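You operate a simulated robot arm through the tools that you are given. There is no shell and no other tool.

You are at the controls of a simulated robot arm. One attempt, no reset.

TASK
Test the sealer's emergency stop: start, hit it, twist it free, restart, stop.
Fine: end with the stop button; the case and the settings stay as they are.

Only the result counts: the job must be done as asked and must still hold three seconds after the hand-in. Knocking over, shifting, dropping, spilling or breaking anything else fails it.

THE ROBOT
A 7-joint arm with a fingered hand, fixed in place. Base frame: the origin is at the foot of the arm, x ahead of it, y to its left, z up. Readings come in mm, rad, newtons and seconds.
Its first joint turns from -2.897 to 2.897 rad. Payload 4 kg.
Tool frame: the origin (TCP) lies between the finger pads and is the grasp point; the fingertips stand 30 mm ahead of it; z points along the fingers, y is the line along which they close. Largest opening 104 mm; the body of the gripper starts 35 mm behind the TCP. The gripper is a hand of 4 fingers: y runs from the thumb to the fingers, the wrist lies at [-15, -113, -190] in the tool frame.
Orientation is that of the tool frame in the base frame, as a unit quaternion [x, y, z, w]. With the fingers straight down and the wrist toward the robot, the tool's x, y and z point along [0, 1, 0], [1, 0, 0] and [0, 0, -1] of the base frame.

THE INTERFACE
- The arm moves only by the tool jog_arm. Its argument "series" is a list of rows, each an object (a shift or turn left out is 0) with "translation": the shift along the base's x, y, z in units of 300 mm (1.0 is 300 mm), a list of three; "delta_rot": the turn, a rotation vector about the base's x, y, z in units of 45 degrees (1.0 is 45 degrees), a list of three. In form: [{"translation": [tx, ty, tz], "delta_rot": [rx, ry, rz]}, ...]. A call has 1 to 20 rows; each row is the pose to reach, as a shift and turn from the pose commanded when the call began. A call with a number of a shift or a turn outside -1 to 1 is refused whole. Rows are played at 5 a second. More than 50 mm and 0.15 rad between two rows, and nothing of the call is played. A pose out of reach is approached as far as the arm can. The call stops where the force on the tool passes 50 N (or 10 N more than at its start, if that is more) or the arm is blocked; 0.2 s more then pass. In this call time passes only in rows, and 0.2 s behind the last. The reply holds the time, the measured pose of the TCP, the force on the tool along the base axes, the opening and the grip force, in the units named above and with some noise, with the torque about the TCP (base axes, N m) and any sound that the robot's microphone picked up.
- Cameras (640 x 400 px; columns grow to the right, rows downward): "scene" is fixed at [228.2, 511.5, 1425.3]; the picture's right is [-0.98, -0.19, 0.00], its down [-0.09, 0.47, -0.88] and it looks along [0.17, -0.86, -0.48] (base axes); focal length 316 px, centre (320, 200). "wrist" rides on the gripper at [61, -92, -130] in the tool frame; the picture's right is [-0.81, 0.28, -0.52], its down [-0.53, -0.71, 0.46] and it looks along [-0.24, 0.65, 0.72] (tool axes); focal length 275 px, centre (320, 200). There is no depth. A picture from a camera that has moved, and an enlarged one, comes with that camera's place and axes in the base frame and with its lens. The place of the scene camera against the robot may be out by one fixed shift of up to 25 mm in any direction.
- capture(camera): a new picture of that camera. It takes no simulated time.
- finger_targets(index, middle, ring, thumb_bend, thumb_turn): sets how far each is bent, from 0 (flat) to 1 (curled in); at 0.3 the hand is open as for a grip, at 0.7 the pads meet at the TCP. One left out holds its place. A second passes; each finger stops where it meets its share of the squeeze, and holds until it gets a number again. It is the only way to open and close the hand. It gives what a move gives, with no picture; readings hold the bend of each and the force on the fingers (four entries, about 0 where the hand has none), thumb and palm. thumb_turn goes from beside the hand (0) to across from the fingers (1), as for a grip.
- inspect(camera, box): a new picture of the part [left, top, right, bottom] of that camera's present view, enlarged. It takes no simulated time.
- hand_in(): hands the job in; it is judged then, once.

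Nothing tells you positions but the pictures and the camera data. Unless the task says otherwise, let go and move clear before handing in.

The tools are called by a JSON object that holds its "method" and its "body". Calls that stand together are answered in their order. jog_arm: Moves the arm, as the interface text tells. Its arguments: {"type":"object","properties":{"series":{"type":"array","items":{"type":"object","properties":{"translation":{"type":"array","items":{"type":"number"}},"delta_rot":{"type":"array","items":{"type":"number"}}}}}},"required":["series"]} The other tools are called the same way: finger_targets (index, middle, ring, thumb_bend, thumb_turn) moves the fingers one by one; capture (camera) takes a picture; inspect (camera, box) takes an enlarged picture of a part of a camera's view; hand_in () hands the job in.

At the start:

```text
time: 0.0
eef_pos: [528.3, -93.4, 1257.3]
ee_rot: [0.707, 0.707, 0.0, 0.0]
contact_force: [0.1, 0.6, -0.8]
ft_torque: [-0.01, 0.01, 0.03]
finger_gap: 103.9
grasp_force: 0.1
shape: jaw
bend: [0.3, 0.3, 0.3, 0.3, 0.98]
finger forces: [0.0, 0.1, 0.1, 0.0, 0.0, 0.1]
```

scene: 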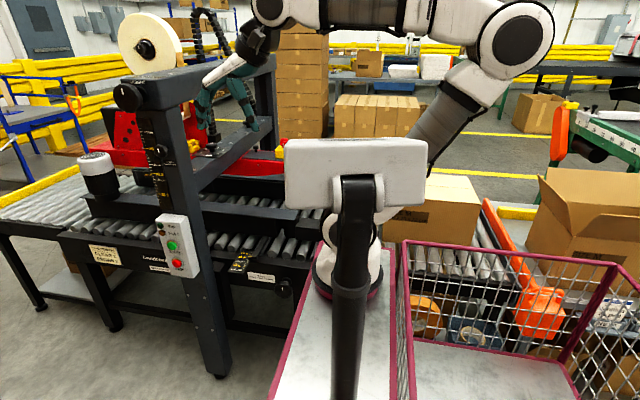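
wrist: 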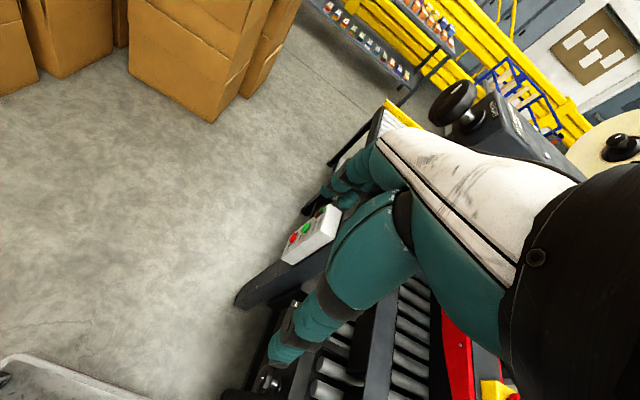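

I see a case sealer with a small control box carrying green and red buttons on its front post. I'll take a closer look at the panel before moving.

{"method": "inspect", "body": {"camera": "scene", "box": [130, 200, 220, 290]}}

{"method": "inspect", "body": {"camera": "wrist", "box": [260, 180, 380, 280]}}

{"method": "inspect", "body": {"camera": "scene", "box": [60, 60, 300, 300]}}

```text
4.44 times, centred on (175, 245) of scene
camera zoom: at [228.2, 511.5, 1425.3], right [-0.98, -0.19, 0.0], down [-0.09, 0.47, -0.88], along [0.17, -0.86, -0.48], focal length 1406 px, centre (964, 0)
```

zoom: 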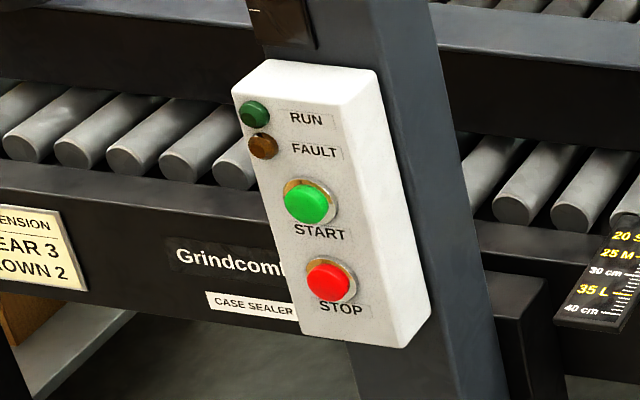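

```text
4.00 times, centred on (320, 230) of wrist
camera zoom: at [436.5, -34.3, 1388.1], right [0.28, -0.81, 0.52], down [-0.71, -0.53, -0.46], along [0.65, -0.24, -0.72], focal length 1101 px, centre (320, 80)
```

zoom: 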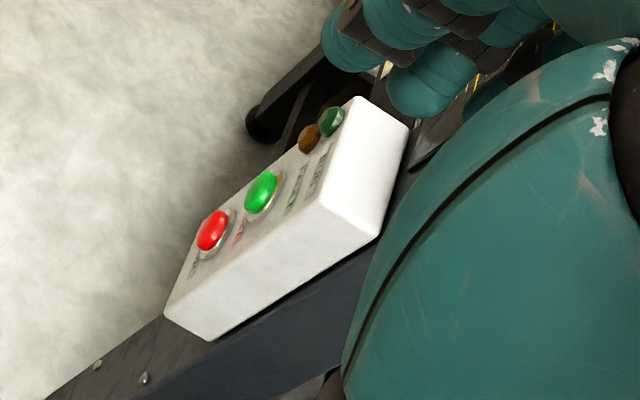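

```text
1.67 times, centred on (180, 180) of scene
camera zoom: at [228.2, 511.5, 1425.3], right [-0.98, -0.19, 0.0], down [-0.09, 0.47, -0.88], along [0.17, -0.86, -0.48], focal length 527 px, centre (553, 233)
```

zoom: 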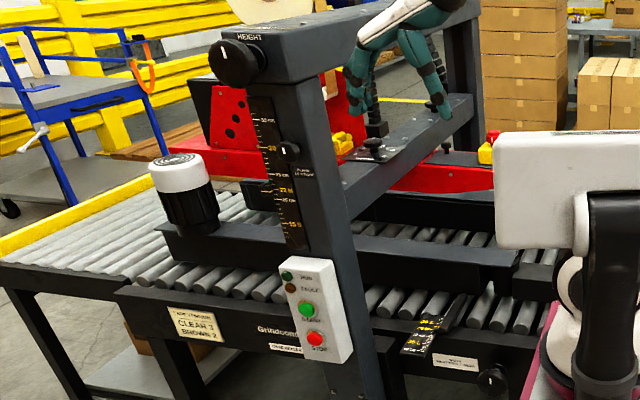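

The START and STOP buttons are on the white box. I think I see a red button on a yellow base near scene pixel (280,148), so I'm checking that next.

{"method": "inspect", "body": {"camera": "scene", "box": [250, 125, 310, 170]}}

{"method": "inspect", "body": {"camera": "wrist", "box": [420, 300, 580, 400]}}

{"method": "inspect", "body": {"camera": "scene", "box": [190, 100, 290, 180]}}

```text
8.89 times, centred on (280, 148) of scene
camera zoom: at [228.2, 511.5, 1425.3], right [-0.98, -0.19, 0.0], down [-0.09, 0.47, -0.88], along [0.17, -0.86, -0.48], focal length 2813 px, centre (676, 667)
```

zoom: 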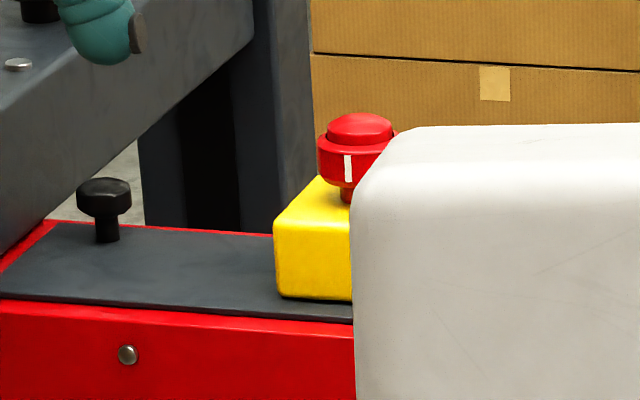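

```text
4.00 times, centred on (500, 350) of wrist
camera zoom: at [436.5, -34.3, 1388.1], right [0.28, -0.81, 0.52], down [-0.71, -0.53, -0.46], along [0.65, -0.24, -0.72], focal length 1101 px, centre (-400, -400)
```

zoom: 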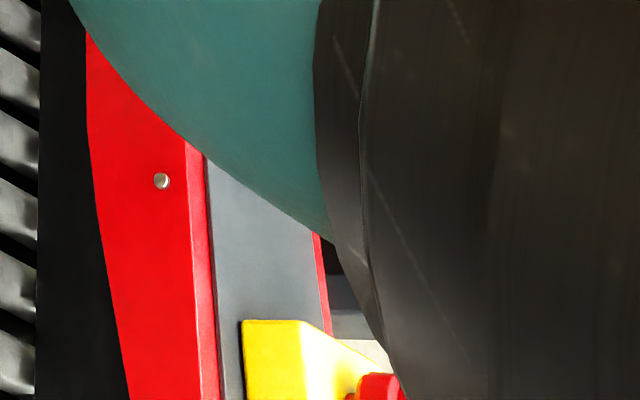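

```text
5.00 times, centred on (240, 140) of scene
camera zoom: at [228.2, 511.5, 1425.3], right [-0.98, -0.19, 0.0], down [-0.09, 0.47, -0.88], along [0.17, -0.86, -0.48], focal length 1582 px, centre (720, 500)
```

zoom: 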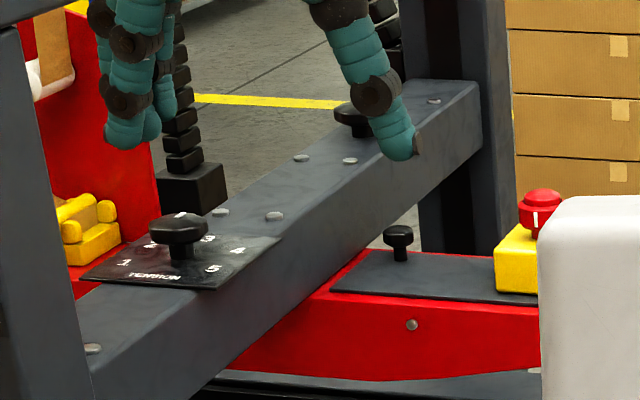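

The e-stop is a red mushroom head on a yellow box, pointing up, and triangulates to roughly (610,-650,1030). START is near (870,-226,783) and STOP near (877,-230,700). Now I'm checking the robot base and the surroundings.

{"method": "inspect", "body": {"camera": "scene", "box": [260, 0, 580, 200]}}

{"method": "inspect", "body": {"camera": "scene", "box": [260, 180, 500, 400]}}

{"method": "inspect", "body": {"camera": "wrist", "box": [220, 180, 440, 400]}}

```text
2.00 times, centred on (420, 100) of scene
camera zoom: at [228.2, 511.5, 1425.3], right [-0.98, -0.19, 0.0], down [-0.09, 0.47, -0.88], along [0.17, -0.86, -0.48], focal length 633 px, centre (120, 400)
```

zoom: 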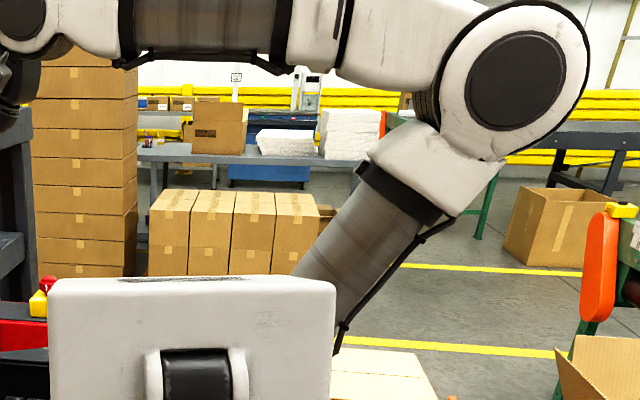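

```text
1.82 times, centred on (380, 290) of scene
camera zoom: at [228.2, 511.5, 1425.3], right [-0.98, -0.19, 0.0], down [-0.09, 0.47, -0.88], along [0.17, -0.86, -0.48], focal length 575 px, centre (211, 36)
```

zoom: 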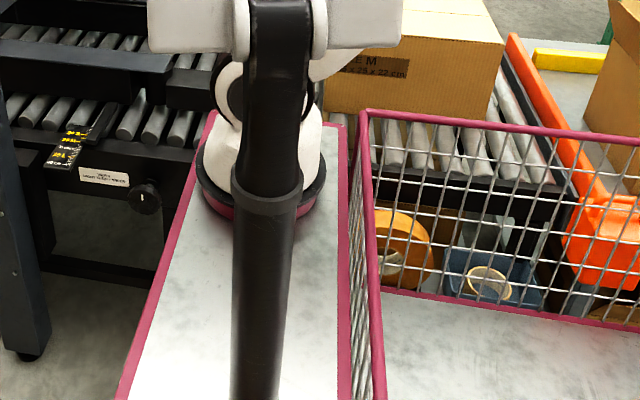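

```text
1.82 times, centred on (330, 290) of wrist
camera zoom: at [436.5, -34.3, 1388.1], right [0.28, -0.81, 0.52], down [-0.71, -0.53, -0.46], along [0.65, -0.24, -0.72], focal length 500 px, centre (302, 36)
```

zoom: 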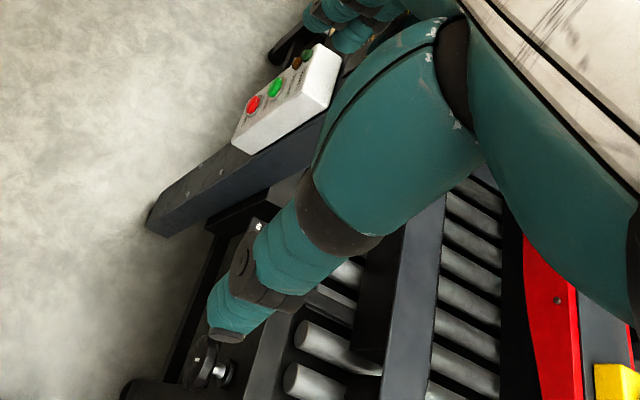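

The robot stands on a cart and its hand hovers in front of the sealer, with nothing near the fingers. I'll curl every finger but the index to make a poker and look at how it sits.

{"method": "finger_targets", "body": {"index": 0.3, "middle": 1.0, "ring": 1.0, "thumb_bend": 0.6, "thumb_turn": 0.3}}

{"method": "inspect", "body": {"camera": "scene", "box": [160, 0, 320, 160]}}

{"method": "capture", "body": {"camera": "wrist"}}

```text
time: 1.0
eef_pos: [527.2, -94.0, 1259.3]
ee_rot: [0.707, 0.707, -0.001, 0.0]
contact_force: [-0.1, 0.6, -0.4]
ft_torque: [0.03, -0.01, -0.04]
finger_gap: 93.9
grasp_force: 0.0
shape: fingers
bend: [0.3, 1.0, 1.0, 0.6, 0.3]
finger forces: [0.1, 0.0, 0.0, 0.0, 0.0, 0.0]
```

```text
2.50 times, centred on (240, 80) of scene
camera zoom: at [228.2, 511.5, 1425.3], right [-0.98, -0.19, 0.0], down [-0.09, 0.47, -0.88], along [0.17, -0.86, -0.48], focal length 791 px, centre (520, 500)
```

zoom: 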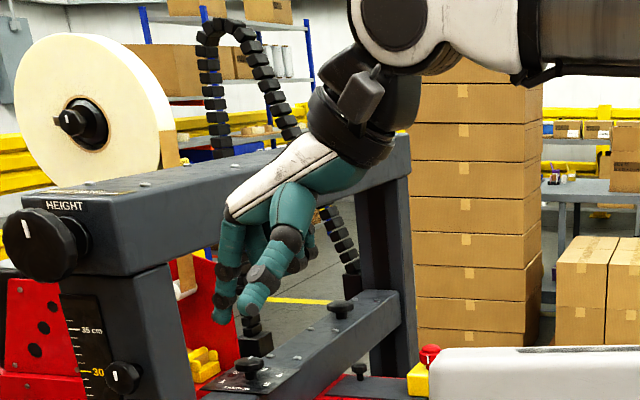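

```text
taken
camera wrist: at [436.5, -34.3, 1388.1], right [0.28, -0.81, 0.52], down [-0.71, -0.53, -0.46], along [0.65, -0.24, -0.72], focal length 275 px, centre (320, 200)
```

wrist: 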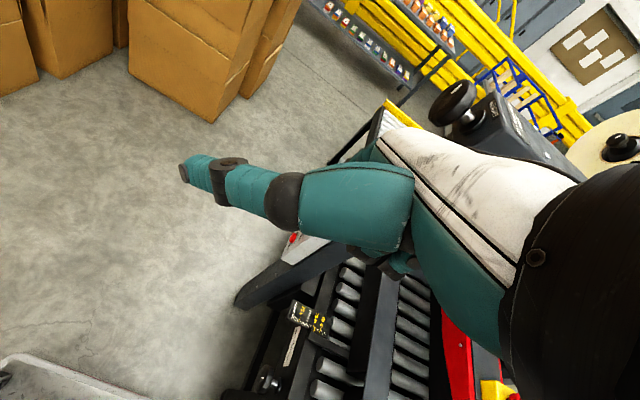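

The thumb swung out toward the camera with that setting. I'll use a closed pinch instead, since its tip sits 30 mm ahead of the TCP on the tool axis, and move the wrist camera to triangulate the panel without the scene camera's unknown shift.

{"method": "finger_targets", "body": {"index": 0.7, "middle": 0.7, "ring": 0.7, "thumb_bend": 0.7, "thumb_turn": 1.0}}

{"method": "jog_arm", "body": {"series": [{"translation": [0.1, 0.05, 0.0]}, {"translation": [0.2, 0.15, -0.05]}, {"translation": [0.3, 0.25, -0.15]}, {"translation": [0.4, 0.3, -0.25]}, {"translation": [0.4, 0.3, -0.35]}, {"translation": [0.4, 0.3, -0.45]}, {"translation": [0.4, 0.3, -0.5]}]}}

{"method": "capture", "body": {"camera": "wrist"}}

{"method": "capture", "body": {"camera": "scene"}}

```text
time: 2.0
eef_pos: [527.5, -92.7, 1256.9]
ee_rot: [0.707, 0.707, 0.001, 0.0]
contact_force: [0.1, -0.1, -0.5]
ft_torque: [0.01, -0.01, -0.01]
finger_gap: 1.9
grasp_force: 0.1
shape: fingers
bend: [0.7, 0.7, 0.7, 0.7, 1.0]
finger forces: [0.0, 0.1, 0.1, 0.0, 0.0, 0.0]
```

```text
refused: row 3 steps farther than a row can; nothing moved
```

```text
taken
camera wrist: at [436.5, -34.3, 1388.1], right [0.28, -0.81, 0.52], down [-0.71, -0.53, -0.46], along [0.65, -0.24, -0.72], focal length 275 px, centre (320, 200)
```

wrist: 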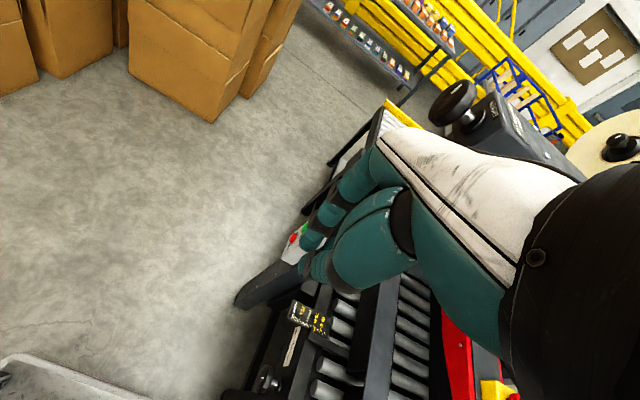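

```text
taken
```

scene: 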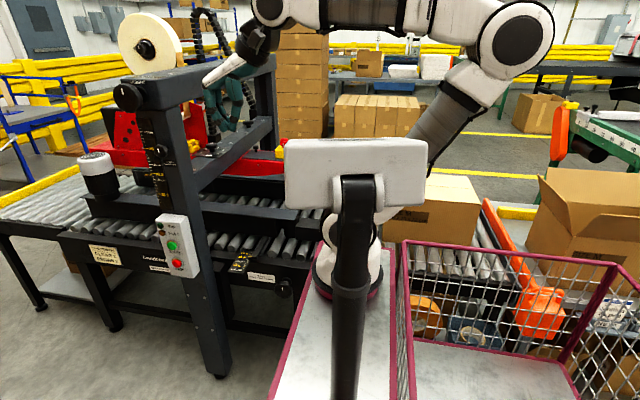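

The closed hand hides the panel from here, so I'll shift sideways to free air, which gives a wrist view of both the panel and the e-stop with a good baseline.

{"method": "jog_arm", "body": {"series": [{"translation": [0.1, -0.09, 0.0]}, {"translation": [0.2, -0.18, 0.0]}, {"translation": [0.3, -0.27, 0.0]}, {"translation": [0.4, -0.36, 0.0]}]}}

{"method": "capture", "body": {"camera": "wrist"}}

{"method": "capture", "body": {"camera": "scene"}}

```text
time: 3.0
eef_pos: [647.9, -201.8, 1259.2]
ee_rot: [0.706, 0.708, 0.001, 0.001]
contact_force: [-0.9, -0.5, -0.1]
ft_torque: [-0.01, 0.0, 0.0]
finger_gap: 1.4
grasp_force: 0.2
shape: fingers
bend: [0.7, 0.7, 0.7, 0.7, 1.0]
finger forces: [0.1, 0.0, 0.0, 0.0, 0.0, 0.0]
```

```text
taken
camera wrist: at [556.3, -142.7, 1388.9], right [0.28, -0.81, 0.52], down [-0.71, -0.53, -0.46], along [0.65, -0.24, -0.72], focal length 275 px, centre (320, 200)
```

wrist: 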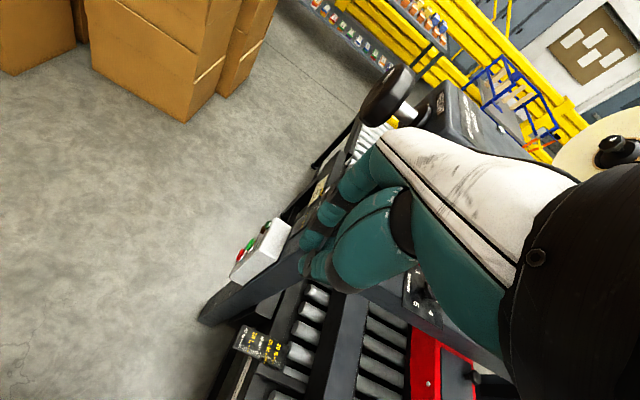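

```text
taken
```

scene: 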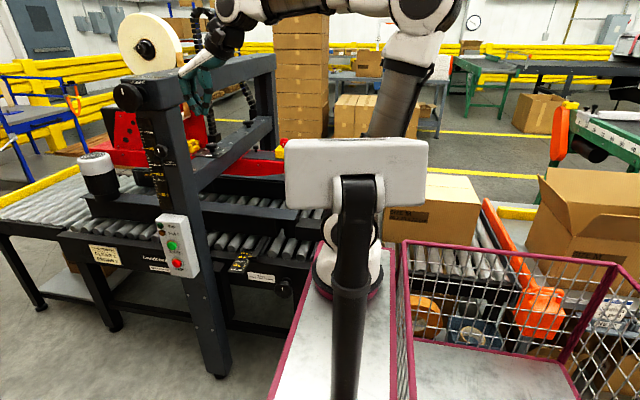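

{"method": "inspect", "body": {"camera": "wrist", "box": [210, 205, 310, 295]}}

{"method": "inspect", "body": {"camera": "wrist", "box": [380, 260, 520, 400]}}

```text
4.44 times, centred on (260, 250) of wrist
camera zoom: at [556.3, -142.7, 1388.9], right [0.28, -0.81, 0.52], down [-0.71, -0.53, -0.46], along [0.65, -0.24, -0.72], focal length 1224 px, centre (587, -22)
```

zoom: 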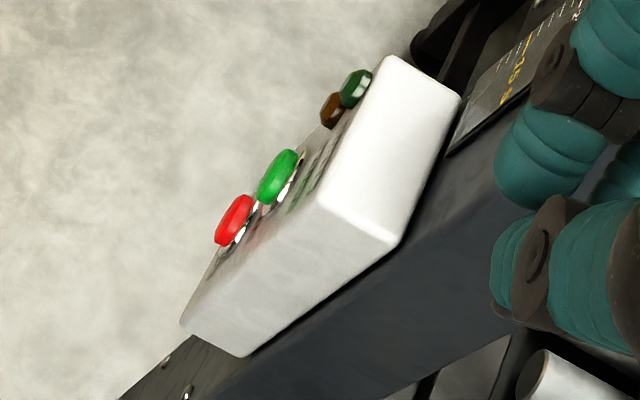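

```text
2.86 times, centred on (450, 330) of wrist
camera zoom: at [556.3, -142.7, 1388.9], right [0.28, -0.81, 0.52], down [-0.71, -0.53, -0.46], along [0.65, -0.24, -0.72], focal length 786 px, centre (-51, -171)
```

zoom: 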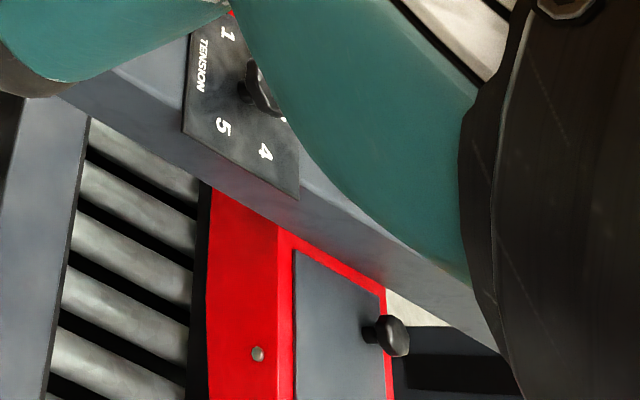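

Two wrist views put START at about (850,-218,805) and STOP at about (848,-218,736), both facing +y. I'll lower the hand in front of the panel on the free side while tilting the fingers toward -y.

{"method": "jog_arm", "body": {"series": [{"translation": [0.03, 0.08, -0.1], "delta_rot": [-0.1667, 0, 0]}, {"translation": [0.06, 0.16, -0.2], "delta_rot": [-0.3333, 0, 0]}, {"translation": [0.09, 0.24, -0.3], "delta_rot": [-0.5, 0, 0]}, {"translation": [0.12, 0.32, -0.4], "delta_rot": [-0.6667, 0, 0]}, {"translation": [0.15, 0.4, -0.5], "delta_rot": [-0.8333, 0, 0]}, {"translation": [0.173, 0.47, -0.59], "delta_rot": [-1.0, 0, 0]}]}}

{"method": "capture", "body": {"camera": "wrist"}}

{"method": "capture", "body": {"camera": "scene"}}

```text
time: 4.4
eef_pos: [699.0, -60.4, 1081.0]
ee_rot: [0.652, 0.654, -0.27, 0.272]
contact_force: [-0.1, -0.1, -0.7]
ft_torque: [0.0, -0.01, -0.03]
finger_gap: 1.4
grasp_force: 0.0
shape: fingers
bend: [0.7, 0.7, 0.7, 0.7, 1.0]
finger forces: [0.0, 0.0, 0.0, 0.1, 0.0, 0.1]
```

```text
taken
camera wrist: at [608.1, 72.3, 1129.9], right [0.27, -0.21, 0.94], down [-0.71, -0.7, 0.05], along [0.65, -0.68, -0.34], focal length 275 px, centre (320, 200)
```

wrist: 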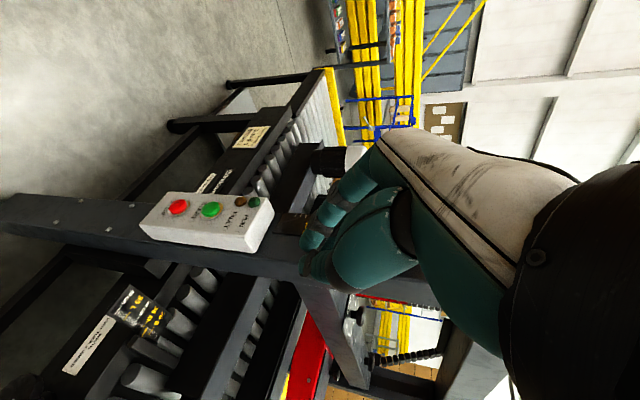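

```text
taken
```

scene: 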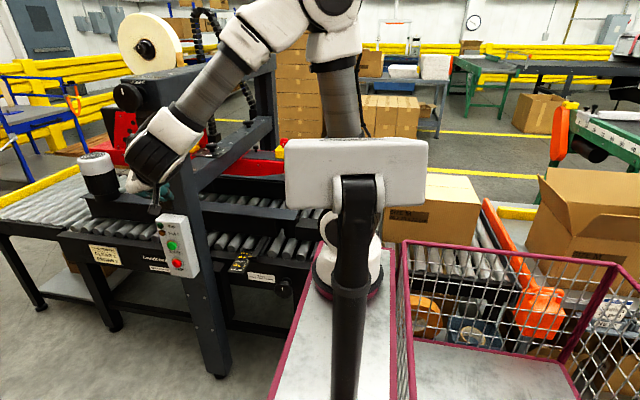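

The panel is in clear view now. I'm enlarging it for a third ray to the buttons and to read the lamps.

{"method": "inspect", "body": {"camera": "wrist", "box": [130, 180, 290, 260]}}

{"method": "inspect", "body": {"camera": "wrist", "box": [250, 280, 450, 400]}}

```text
4.00 times, centred on (210, 220) of wrist
camera zoom: at [608.1, 72.3, 1129.9], right [0.27, -0.21, 0.94], down [-0.71, -0.7, 0.05], along [0.65, -0.68, -0.34], focal length 1101 px, centre (760, 120)
```

zoom: 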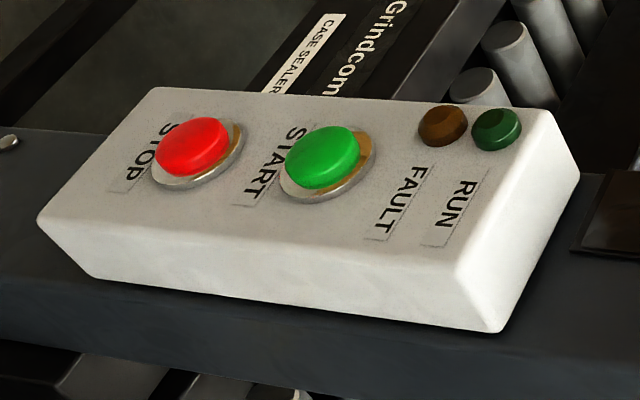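

```text
3.20 times, centred on (350, 340) of wrist
camera zoom: at [608.1, 72.3, 1129.9], right [0.27, -0.21, 0.94], down [-0.71, -0.7, 0.05], along [0.65, -0.68, -0.34], focal length 881 px, centre (224, -248)
```

zoom: 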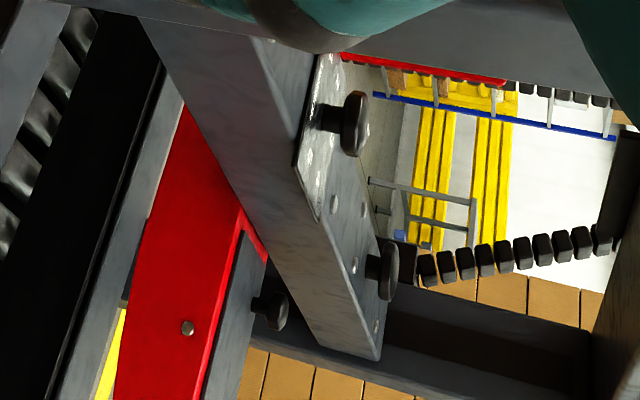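

Refined estimates are START ≈ (850,-217,800) and STOP ≈ (850,-218,730), with the RUN lamp dark. I'll move to a pre-press position about 65 mm in front of START, tilting further so the fingertips lead.

{"method": "jog_arm", "body": {"series": [{"translation": [0.0625, -0.01, -0.118], "delta_rot": [-0.0833, 0, 0]}, {"translation": [0.125, -0.02, -0.236], "delta_rot": [-0.1667, 0, 0]}, {"translation": [0.1875, -0.03, -0.354], "delta_rot": [-0.25, 0, 0]}, {"translation": [0.25, -0.05, -0.472], "delta_rot": [-0.333, 0, 0]}, {"translation": [0.3125, -0.07, -0.59], "delta_rot": [-0.4167, 0, 0]}, {"translation": [0.375, -0.09, -0.708], "delta_rot": [-0.5, 0, 0]}, {"translation": [0.4375, -0.11, -0.826], "delta_rot": [-0.5833, 0, 0]}, {"translation": [0.5, -0.133, -0.943], "delta_rot": [-0.6667, 0, 0]}]}}

{"method": "capture", "body": {"camera": "wrist"}}

{"method": "capture", "body": {"camera": "scene"}}

```text
time: 6.2
eef_pos: [849.4, -99.7, 799.0]
ee_rot: [0.56, 0.561, -0.431, 0.432]
contact_force: [-1.0, 1.1, -0.4]
ft_torque: [0.0, -0.03, -0.02]
finger_gap: 1.3
grasp_force: 0.0
shape: fingers
bend: [0.7, 0.7, 0.7, 0.7, 1.0]
finger forces: [0.0, 0.1, 0.1, 0.1, 0.0, 0.0]
```

```text
taken
camera wrist: at [758.9, 40.1, 773.2], right [0.27, 0.29, 0.92], down [-0.71, -0.58, 0.4], along [0.65, -0.76, 0.05], focal length 275 px, centre (320, 200)
```

wrist: 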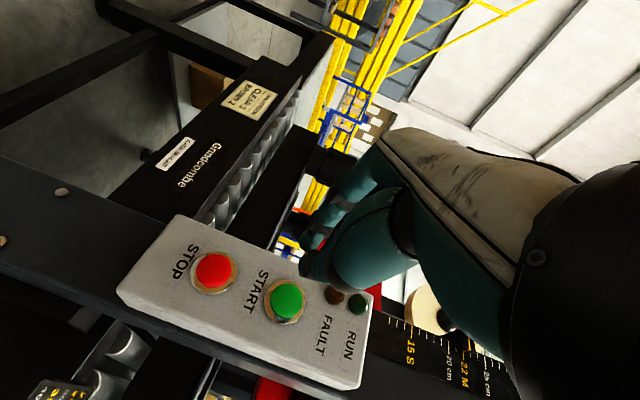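

```text
taken
```

scene: 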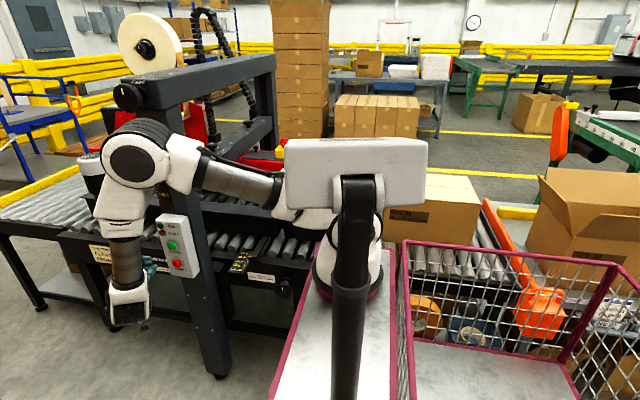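

The arm reached the pre-press pose cleanly, and the view matches my estimate to within a few millimetres. I'll zoom in to fine-tune the button height before pressing.

{"method": "inspect", "body": {"camera": "wrist", "box": [180, 230, 380, 355]}}

{"method": "inspect", "body": {"camera": "scene", "box": [90, 200, 250, 330]}}

```text
3.20 times, centred on (280, 292) of wrist
camera zoom: at [758.9, 40.1, 773.2], right [0.27, 0.29, 0.92], down [-0.71, -0.58, 0.4], along [0.65, -0.76, 0.05], focal length 881 px, centre (448, -96)
```

zoom: 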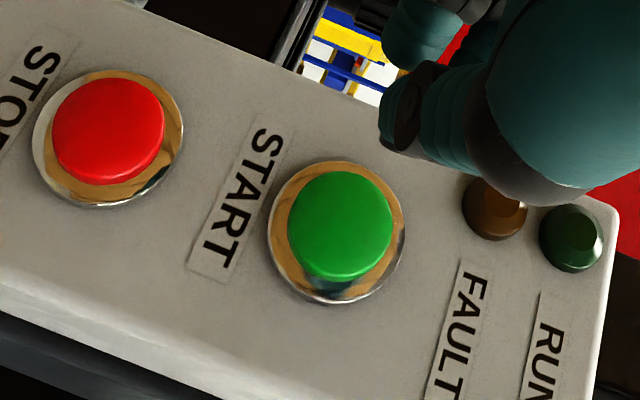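

```text
3.08 times, centred on (170, 265) of scene
camera zoom: at [228.2, 511.5, 1425.3], right [-0.98, -0.19, 0.0], down [-0.09, 0.47, -0.88], along [0.17, -0.86, -0.48], focal length 974 px, centre (782, 0)
```

zoom: 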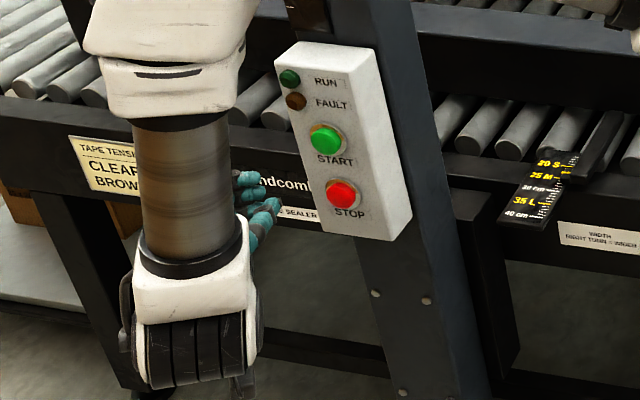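

START is now pinned at (850,-218,795), with a cap about 30 mm across. I'm advancing to just short of contact, then pressing in small steps.

{"method": "jog_arm", "body": {"series": [{"translation": [0.0, -0.1, -0.012]}, {"translation": [0.0, -0.2, -0.012]}, {"translation": [0.0, -0.25, -0.012]}]}}

{"method": "inspect", "body": {"camera": "wrist", "box": [180, 200, 400, 340]}}

```text
time: 7.0
eef_pos: [849.6, -173.9, 795.5]
ee_rot: [0.561, 0.561, -0.43, 0.431]
contact_force: [-0.6, -0.2, 0.3]
ft_torque: [-0.03, 0.03, 0.0]
finger_gap: 1.5
grasp_force: 0.0
shape: fingers
bend: [0.7, 0.7, 0.7, 0.7, 1.0]
finger forces: [0.0, 0.0, 0.1, 0.1, 0.0, 0.0]
```

```text
2.86 times, centred on (290, 270) of wrist
camera zoom: at [758.4, -34.7, 769.0], right [0.28, 0.29, 0.92], down [-0.71, -0.58, 0.4], along [0.65, -0.76, 0.05], focal length 786 px, centre (406, 0)
```

zoom: 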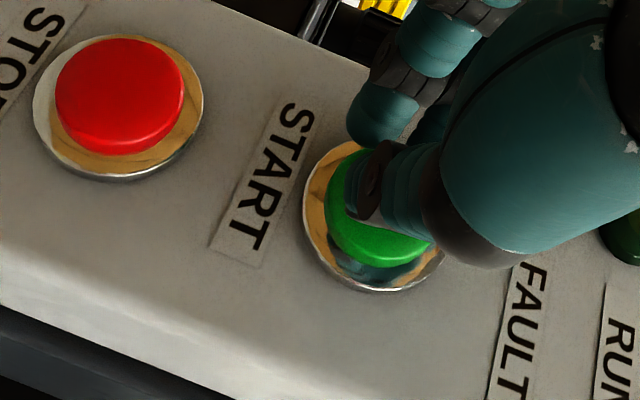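

The thumb and fingertips sit right over the green cap. I'm pressing in small steps now.

{"method": "jog_arm", "body": {"series": [{"translation": [0.0, -0.015, 0.0]}, {"translation": [0.0, -0.03, 0.0]}, {"translation": [0.0, -0.04, 0.0]}]}}

{"method": "inspect", "body": {"camera": "wrist", "box": [180, 200, 400, 340]}}

```text
time: 7.8
eef_pos: [849.6, -185.7, 794.8]
ee_rot: [0.56, 0.562, -0.43, 0.431]
contact_force: [1.2, 2.1, 0.0]
ft_torque: [-0.03, 0.03, 0.05]
finger_gap: 1.4
grasp_force: 1.4
shape: fingers
bend: [0.7, 0.7, 0.7, 0.7, 1.0]
finger forces: [0.0, 2.5, 0.1, 0.1, 0.0, 0.1]
heard: click
```

```text
2.86 times, centred on (290, 270) of wrist
camera zoom: at [758.5, -46.7, 769.0], right [0.28, 0.29, 0.92], down [-0.71, -0.58, 0.4], along [0.65, -0.76, 0.05], focal length 786 px, centre (406, 0)
```

zoom: 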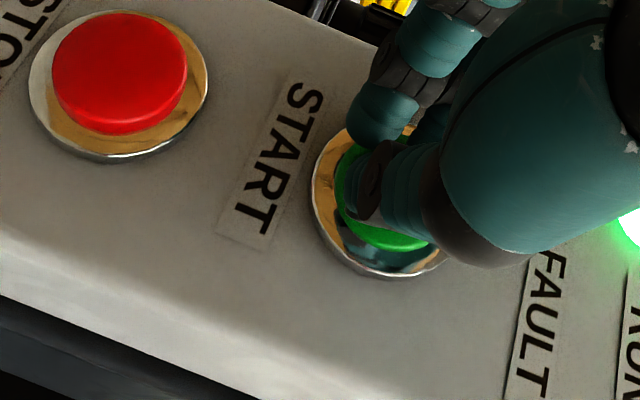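

I heard a click and the RUN lamp is lit bright green, so the sealer is running. I'll back straight off and confirm it stays on.

{"method": "jog_arm", "body": {"series": [{"translation": [0.0, 0.1, 0.0]}, {"translation": [0.0, 0.2, 0.0]}, {"translation": [0.0, 0.29, 0.0]}]}}

{"method": "capture", "body": {"camera": "wrist"}}

{"method": "inspect", "body": {"camera": "scene", "box": [60, 60, 300, 300]}}

```text
time: 8.6
eef_pos: [847.6, -101.0, 794.3]
ee_rot: [0.561, 0.561, -0.43, 0.431]
contact_force: [-0.6, 0.3, -0.7]
ft_torque: [0.02, 0.01, 0.0]
finger_gap: 1.5
grasp_force: 0.0
shape: fingers
bend: [0.7, 0.7, 0.7, 0.7, 1.0]
finger forces: [0.0, 0.0, 0.1, 0.0, 0.1, 0.0]
```

```text
taken
camera wrist: at [758.0, 38.7, 768.5], right [0.28, 0.29, 0.92], down [-0.71, -0.58, 0.4], along [0.64, -0.76, 0.05], focal length 275 px, centre (320, 200)
```

wrist: 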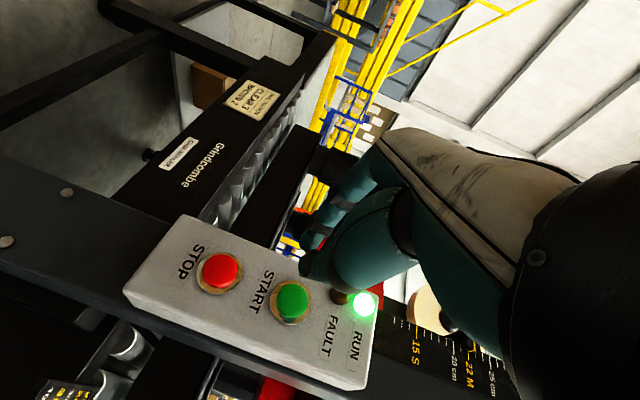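

```text
1.67 times, centred on (180, 180) of scene
camera zoom: at [228.2, 511.5, 1425.3], right [-0.98, -0.19, 0.0], down [-0.09, 0.47, -0.88], along [0.17, -0.86, -0.48], focal length 527 px, centre (553, 233)
```

zoom: 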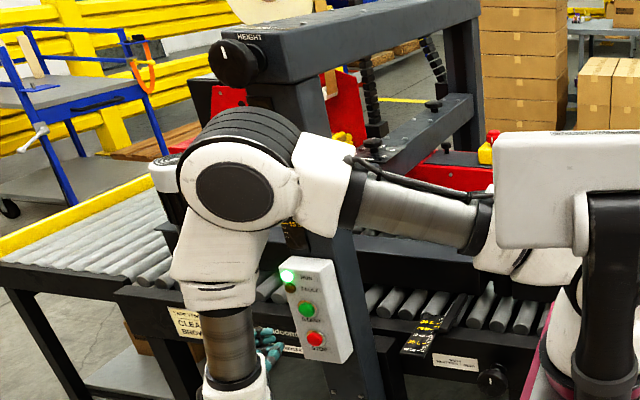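

RUN stays lit. I'm retracing the path upward before heading to the e-stop.

{"method": "jog_arm", "body": {"series": [{"translation": [-0.0625, 0.023, 0.118], "delta_rot": [0.0833, 0, 0]}, {"translation": [-0.125, 0.043, 0.236], "delta_rot": [0.1667, 0, 0]}, {"translation": [-0.1875, 0.063, 0.354], "delta_rot": [0.25, 0, 0]}, {"translation": [-0.25, 0.083, 0.472], "delta_rot": [0.333, 0, 0]}, {"translation": [-0.3125, 0.103, 0.59], "delta_rot": [0.4167, 0, 0]}, {"translation": [-0.375, 0.123, 0.708], "delta_rot": [0.5, 0, 0]}, {"translation": [-0.4375, 0.133, 0.826], "delta_rot": [0.5833, 0, 0]}, {"translation": [-0.5, 0.133, 0.956], "delta_rot": [0.6667, 0, 0]}]}}

{"method": "jog_arm", "body": {"series": [{"translation": [-0.04, -0.06, 0.1], "delta_rot": [0.1667, 0, 0]}, {"translation": [-0.08, -0.12, 0.2], "delta_rot": [0.3333, 0, 0]}, {"translation": [-0.12, -0.18, 0.3], "delta_rot": [0.5, 0, 0]}, {"translation": [-0.16, -0.24, 0.4], "delta_rot": [0.6667, 0, 0]}, {"translation": [-0.2, -0.3, 0.5], "delta_rot": [0.8333, 0, 0]}, {"translation": [-0.24, -0.36, 0.59], "delta_rot": [1.0, 0, 0]}]}}

{"method": "capture", "body": {"camera": "scene"}}

{"method": "capture", "body": {"camera": "wrist"}}

```text
time: 10.4
eef_pos: [699.2, -59.5, 1081.8]
ee_rot: [0.653, 0.654, -0.27, 0.27]
contact_force: [1.0, 0.1, -0.1]
ft_torque: [-0.02, 0.01, -0.01]
finger_gap: 1.5
grasp_force: 0.1
shape: fingers
bend: [0.7, 0.7, 0.7, 0.7, 1.0]
finger forces: [0.0, 0.0, 0.0, 0.0, 0.1, 0.0]
```

```text
time: 11.8
eef_pos: [629.1, -168.3, 1257.2]
ee_rot: [0.706, 0.708, 0.001, 0.0]
contact_force: [0.1, 0.4, -0.2]
ft_torque: [-0.02, 0.01, -0.01]
finger_gap: 1.6
grasp_force: 0.1
shape: fingers
bend: [0.7, 0.7, 0.7, 0.7, 1.0]
finger forces: [0.0, 0.0, 0.0, 0.1, 0.0, 0.0]
```

```text
taken
```

scene: 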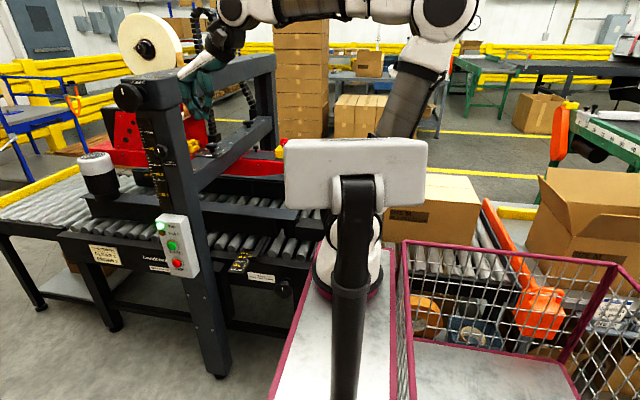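

```text
taken
camera wrist: at [537.0, -109.1, 1388.2], right [0.28, -0.81, 0.52], down [-0.71, -0.53, -0.46], along [0.65, -0.24, -0.72], focal length 275 px, centre (320, 200)
```

wrist: 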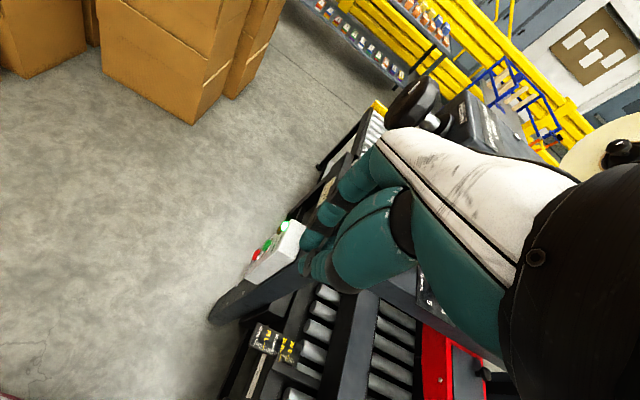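

RUN is still lit. I'm now moving through free air toward the e-stop side to get a wrist view of the red mushroom.

{"method": "jog_arm", "body": {"series": [{"translation": [-0.033, -0.15, 0.0]}, {"translation": [-0.066, -0.3, 0.0]}, {"translation": [-0.1, -0.45, 0.0]}, {"translation": [-0.133, -0.6, 0.0]}, {"translation": [-0.166, -0.75, 0.0]}, {"translation": [-0.2, -0.9, 0.0]}]}}

{"method": "jog_arm", "body": {"series": [{"translation": [-0.03, -0.15, 0.0]}, {"translation": [-0.06, -0.3, 0.0]}, {"translation": [-0.09, -0.45, 0.0]}, {"translation": [-0.12, -0.6, 0.0]}, {"translation": [-0.15, -0.75, 0.0]}, {"translation": [-0.16, -0.87, 0.0]}]}}

{"method": "capture", "body": {"camera": "wrist"}}

{"method": "capture", "body": {"camera": "scene"}}

```text
time: 13.2
eef_pos: [568.4, -438.7, 1258.1]
ee_rot: [0.707, 0.707, 0.0, 0.001]
contact_force: [-0.2, 0.0, -0.4]
ft_torque: [0.0, 0.0, 0.06]
finger_gap: 1.5
grasp_force: 0.0
shape: fingers
bend: [0.7, 0.7, 0.7, 0.7, 1.0]
finger forces: [0.0, 0.0, 0.0, 0.1, 0.1, 0.0]
```

```text
time: 14.6
eef_pos: [519.5, -697.7, 1257.4]
ee_rot: [0.708, 0.707, 0.0, -0.001]
contact_force: [0.3, -0.2, -0.3]
ft_torque: [-0.07, -0.02, -0.01]
finger_gap: 1.3
grasp_force: 0.1
shape: fingers
bend: [0.7, 0.7, 0.7, 0.7, 1.0]
finger forces: [0.1, 0.1, 0.0, 0.1, 0.0, 0.0]
```

```text
taken
camera wrist: at [428.2, -639.6, 1388.3], right [0.28, -0.81, 0.52], down [-0.71, -0.53, -0.45], along [0.64, -0.24, -0.72], focal length 275 px, centre (320, 200)
```

wrist: 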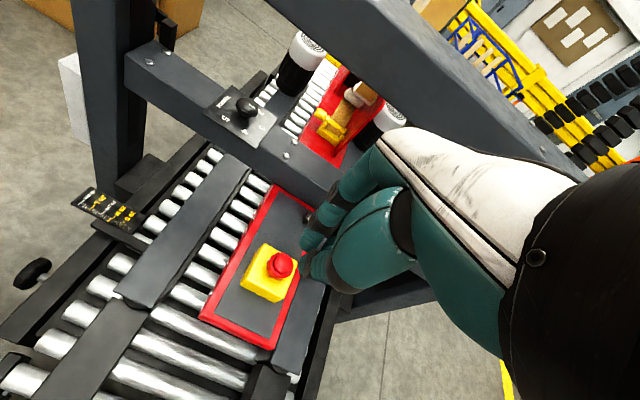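

```text
taken
```

scene: 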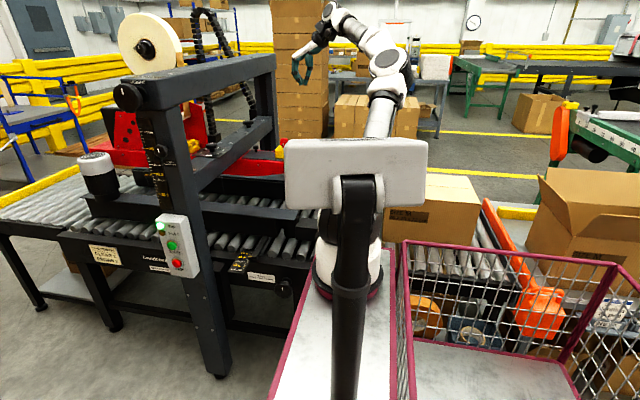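

The e-stop is clearly visible near wrist pixel (279,265), on its yellow box on the gray plate. I'm zooming in to locate it and look for a twist direction.

{"method": "inspect", "body": {"camera": "wrist", "box": [230, 230, 330, 310]}}

{"method": "inspect", "body": {"camera": "scene", "box": [250, 125, 310, 170]}}

```text
5.00 times, centred on (280, 270) of wrist
camera zoom: at [428.2, -639.6, 1388.3], right [0.28, -0.81, 0.52], down [-0.71, -0.53, -0.45], along [0.64, -0.24, -0.72], focal length 1376 px, centre (520, -150)
```

zoom: 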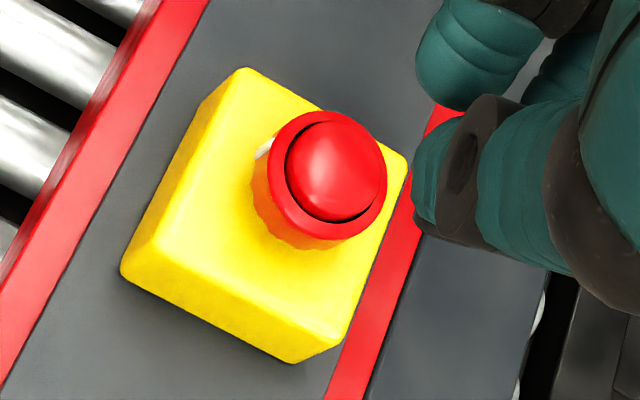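

```text
8.89 times, centred on (280, 148) of scene
camera zoom: at [228.2, 511.5, 1425.3], right [-0.98, -0.19, 0.0], down [-0.09, 0.47, -0.88], along [0.17, -0.86, -0.48], focal length 2813 px, centre (676, 667)
```

zoom: 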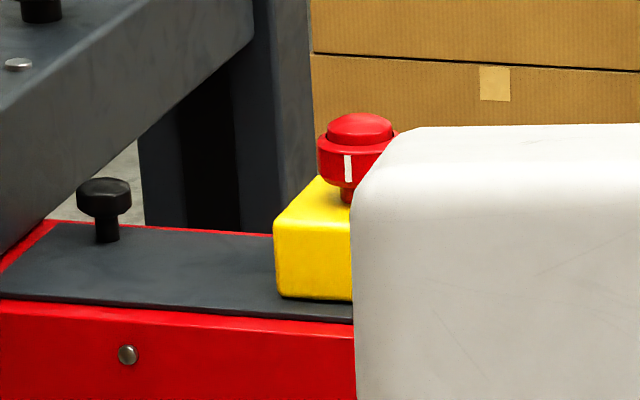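

The rays put the e-stop head near (620,-750,990), farther in -y than I first thought. I'll take a second wrist view from a lower, offset spot to firm that up.

{"method": "jog_arm", "body": {"series": [{"translation": [0.017, -0.1, -0.08]}, {"translation": [0.034, -0.2, -0.16]}, {"translation": [0.05, -0.3, -0.24]}, {"translation": [0.067, -0.4, -0.32]}]}}

{"method": "capture", "body": {"camera": "wrist"}}

{"method": "inspect", "body": {"camera": "wrist", "box": [170, 160, 290, 260]}}

```text
time: 15.6
eef_pos: [538.5, -806.7, 1167.1]
ee_rot: [0.706, 0.708, 0.0, -0.001]
contact_force: [-0.1, -0.3, -0.7]
ft_torque: [0.02, 0.0, -0.01]
finger_gap: 1.3
grasp_force: 0.1
shape: fingers
bend: [0.7, 0.7, 0.7, 0.7, 1.0]
finger forces: [0.0, 0.0, 0.0, 0.0, 0.0, 0.0]
out of reach, approached as far as the arm can: row 4
```

```text
taken
camera wrist: at [447.3, -748.0, 1296.9], right [0.28, -0.81, 0.52], down [-0.71, -0.53, -0.46], along [0.64, -0.24, -0.73], focal length 275 px, centre (320, 200)
```

wrist: 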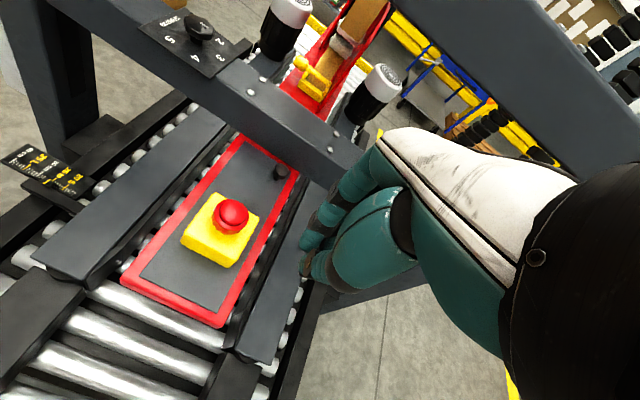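

```text
4.00 times, centred on (230, 210) of wrist
camera zoom: at [447.3, -748.0, 1296.9], right [0.28, -0.81, 0.52], down [-0.71, -0.53, -0.46], along [0.64, -0.24, -0.73], focal length 1101 px, centre (680, 160)
```

zoom: 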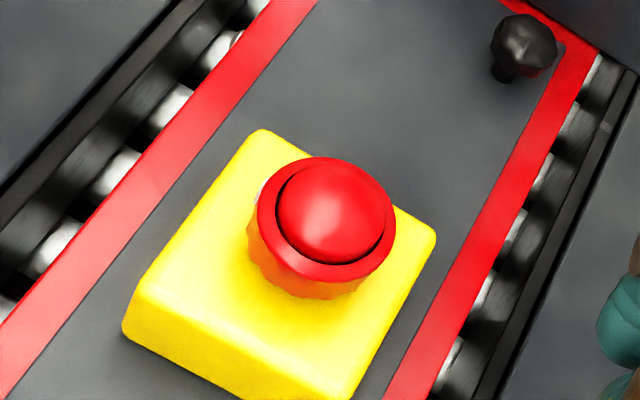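

The second view gives a head rim centre of about (619,-750,990) and a diameter of about 42 mm, and this yaw is at the reach limit. I'll rotate the hand a bit so the wrist comes toward the robot, and hover above the e-stop with margin.

{"method": "jog_arm", "body": {"series": [{"translation": [0.05, 0.05, 0.0], "delta_rot": [0, 0, -0.133]}, {"translation": [0.1, 0.1, -0.04], "delta_rot": [0, 0, -0.267]}, {"translation": [0.16, 0.15, -0.08], "delta_rot": [0, 0, -0.4]}, {"translation": [0.21, 0.19, -0.12], "delta_rot": [0, 0, -0.533]}, {"translation": [0.263, 0.22, -0.17], "delta_rot": [0, 0, -0.667]}]}}

{"method": "capture", "body": {"camera": "wrist"}}

{"method": "capture", "body": {"camera": "scene"}}

```text
time: 16.8
eef_pos: [619.1, -741.5, 1116.3]
ee_rot: [0.866, 0.499, 0.0, 0.0]
contact_force: [-0.3, -0.5, 0.6]
ft_torque: [0.02, -0.01, -0.01]
finger_gap: 1.6
grasp_force: 0.0
shape: fingers
bend: [0.7, 0.7, 0.7, 0.7, 1.0]
finger forces: [0.0, 0.0, 0.1, 0.0, 0.0, 0.1]
```

```text
taken
camera wrist: at [569.2, -645.1, 1246.1], right [-0.17, -0.84, 0.52], down [-0.88, -0.1, -0.46], along [0.44, -0.53, -0.72], focal length 275 px, centre (320, 200)
```

wrist: 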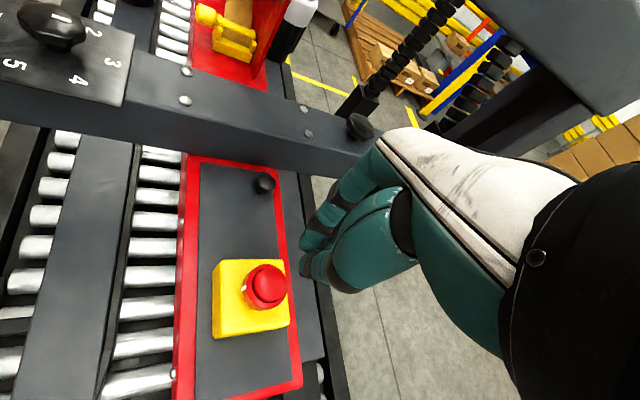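

```text
taken
```

scene: 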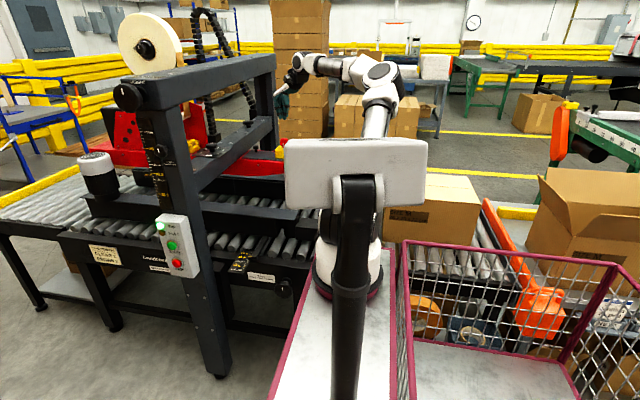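

The hand is above the e-stop and clear of the nearby knob and beam. I'm refining the head position with a zoom before pressing.

{"method": "inspect", "body": {"camera": "wrist", "box": [200, 240, 320, 340]}}

{"method": "inspect", "body": {"camera": "scene", "box": [240, 60, 340, 170]}}

```text
4.00 times, centred on (260, 290) of wrist
camera zoom: at [569.2, -645.1, 1246.1], right [-0.17, -0.84, 0.52], down [-0.88, -0.1, -0.46], along [0.44, -0.53, -0.72], focal length 1101 px, centre (560, -160)
```

zoom: 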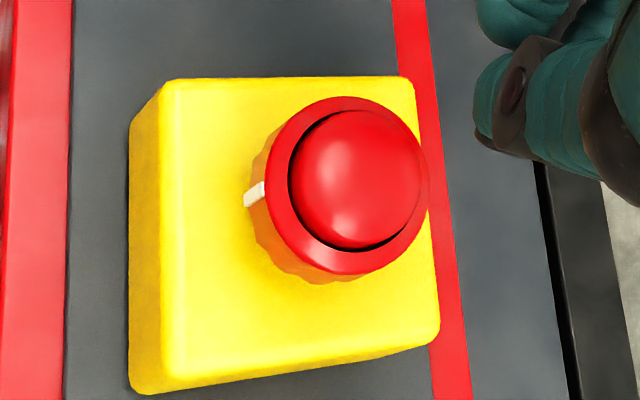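

```text
3.64 times, centred on (290, 115) of scene
camera zoom: at [228.2, 511.5, 1425.3], right [-0.98, -0.19, 0.0], down [-0.09, 0.47, -0.88], along [0.17, -0.86, -0.48], focal length 1151 px, centre (429, 509)
```

zoom: 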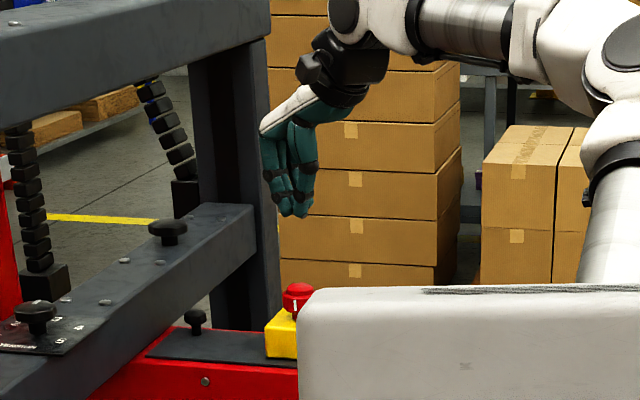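

The head centre is confirmed at about (620,-751), with the rim top near z=990. I'm lowering the closed fingertips to just above it.

{"method": "jog_arm", "body": {"series": [{"translation": [0.003, -0.032, -0.1]}, {"translation": [0.003, -0.032, -0.2]}, {"translation": [0.003, -0.032, -0.245]}]}}

{"method": "capture", "body": {"camera": "wrist"}}

{"method": "inspect", "body": {"camera": "scene", "box": [250, 110, 310, 165]}}

```text
time: 17.6
eef_pos: [618.2, -752.4, 1042.2]
ee_rot: [0.866, 0.5, 0.0, 0.0]
contact_force: [0.1, 0.9, -0.6]
ft_torque: [0.0, 0.0, 0.01]
finger_gap: 1.5
grasp_force: 0.0
shape: fingers
bend: [0.7, 0.7, 0.7, 0.7, 1.0]
finger forces: [0.0, 0.1, 0.1, 0.0, 0.0, 0.0]
```

```text
taken
camera wrist: at [569.7, -654.8, 1172.6], right [-0.17, -0.84, 0.52], down [-0.88, -0.1, -0.46], along [0.44, -0.53, -0.72], focal length 275 px, centre (320, 200)
```

wrist: 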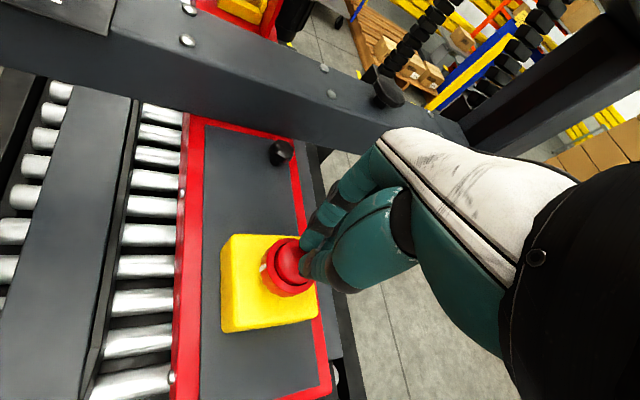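

```text
7.27 times, centred on (280, 138) of scene
camera zoom: at [228.2, 511.5, 1425.3], right [-0.98, -0.19, 0.0], down [-0.09, 0.47, -0.88], along [0.17, -0.86, -0.48], focal length 2301 px, centre (611, 654)
```

zoom: 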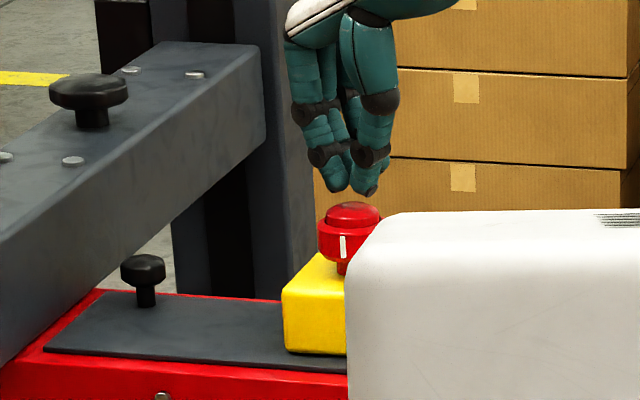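

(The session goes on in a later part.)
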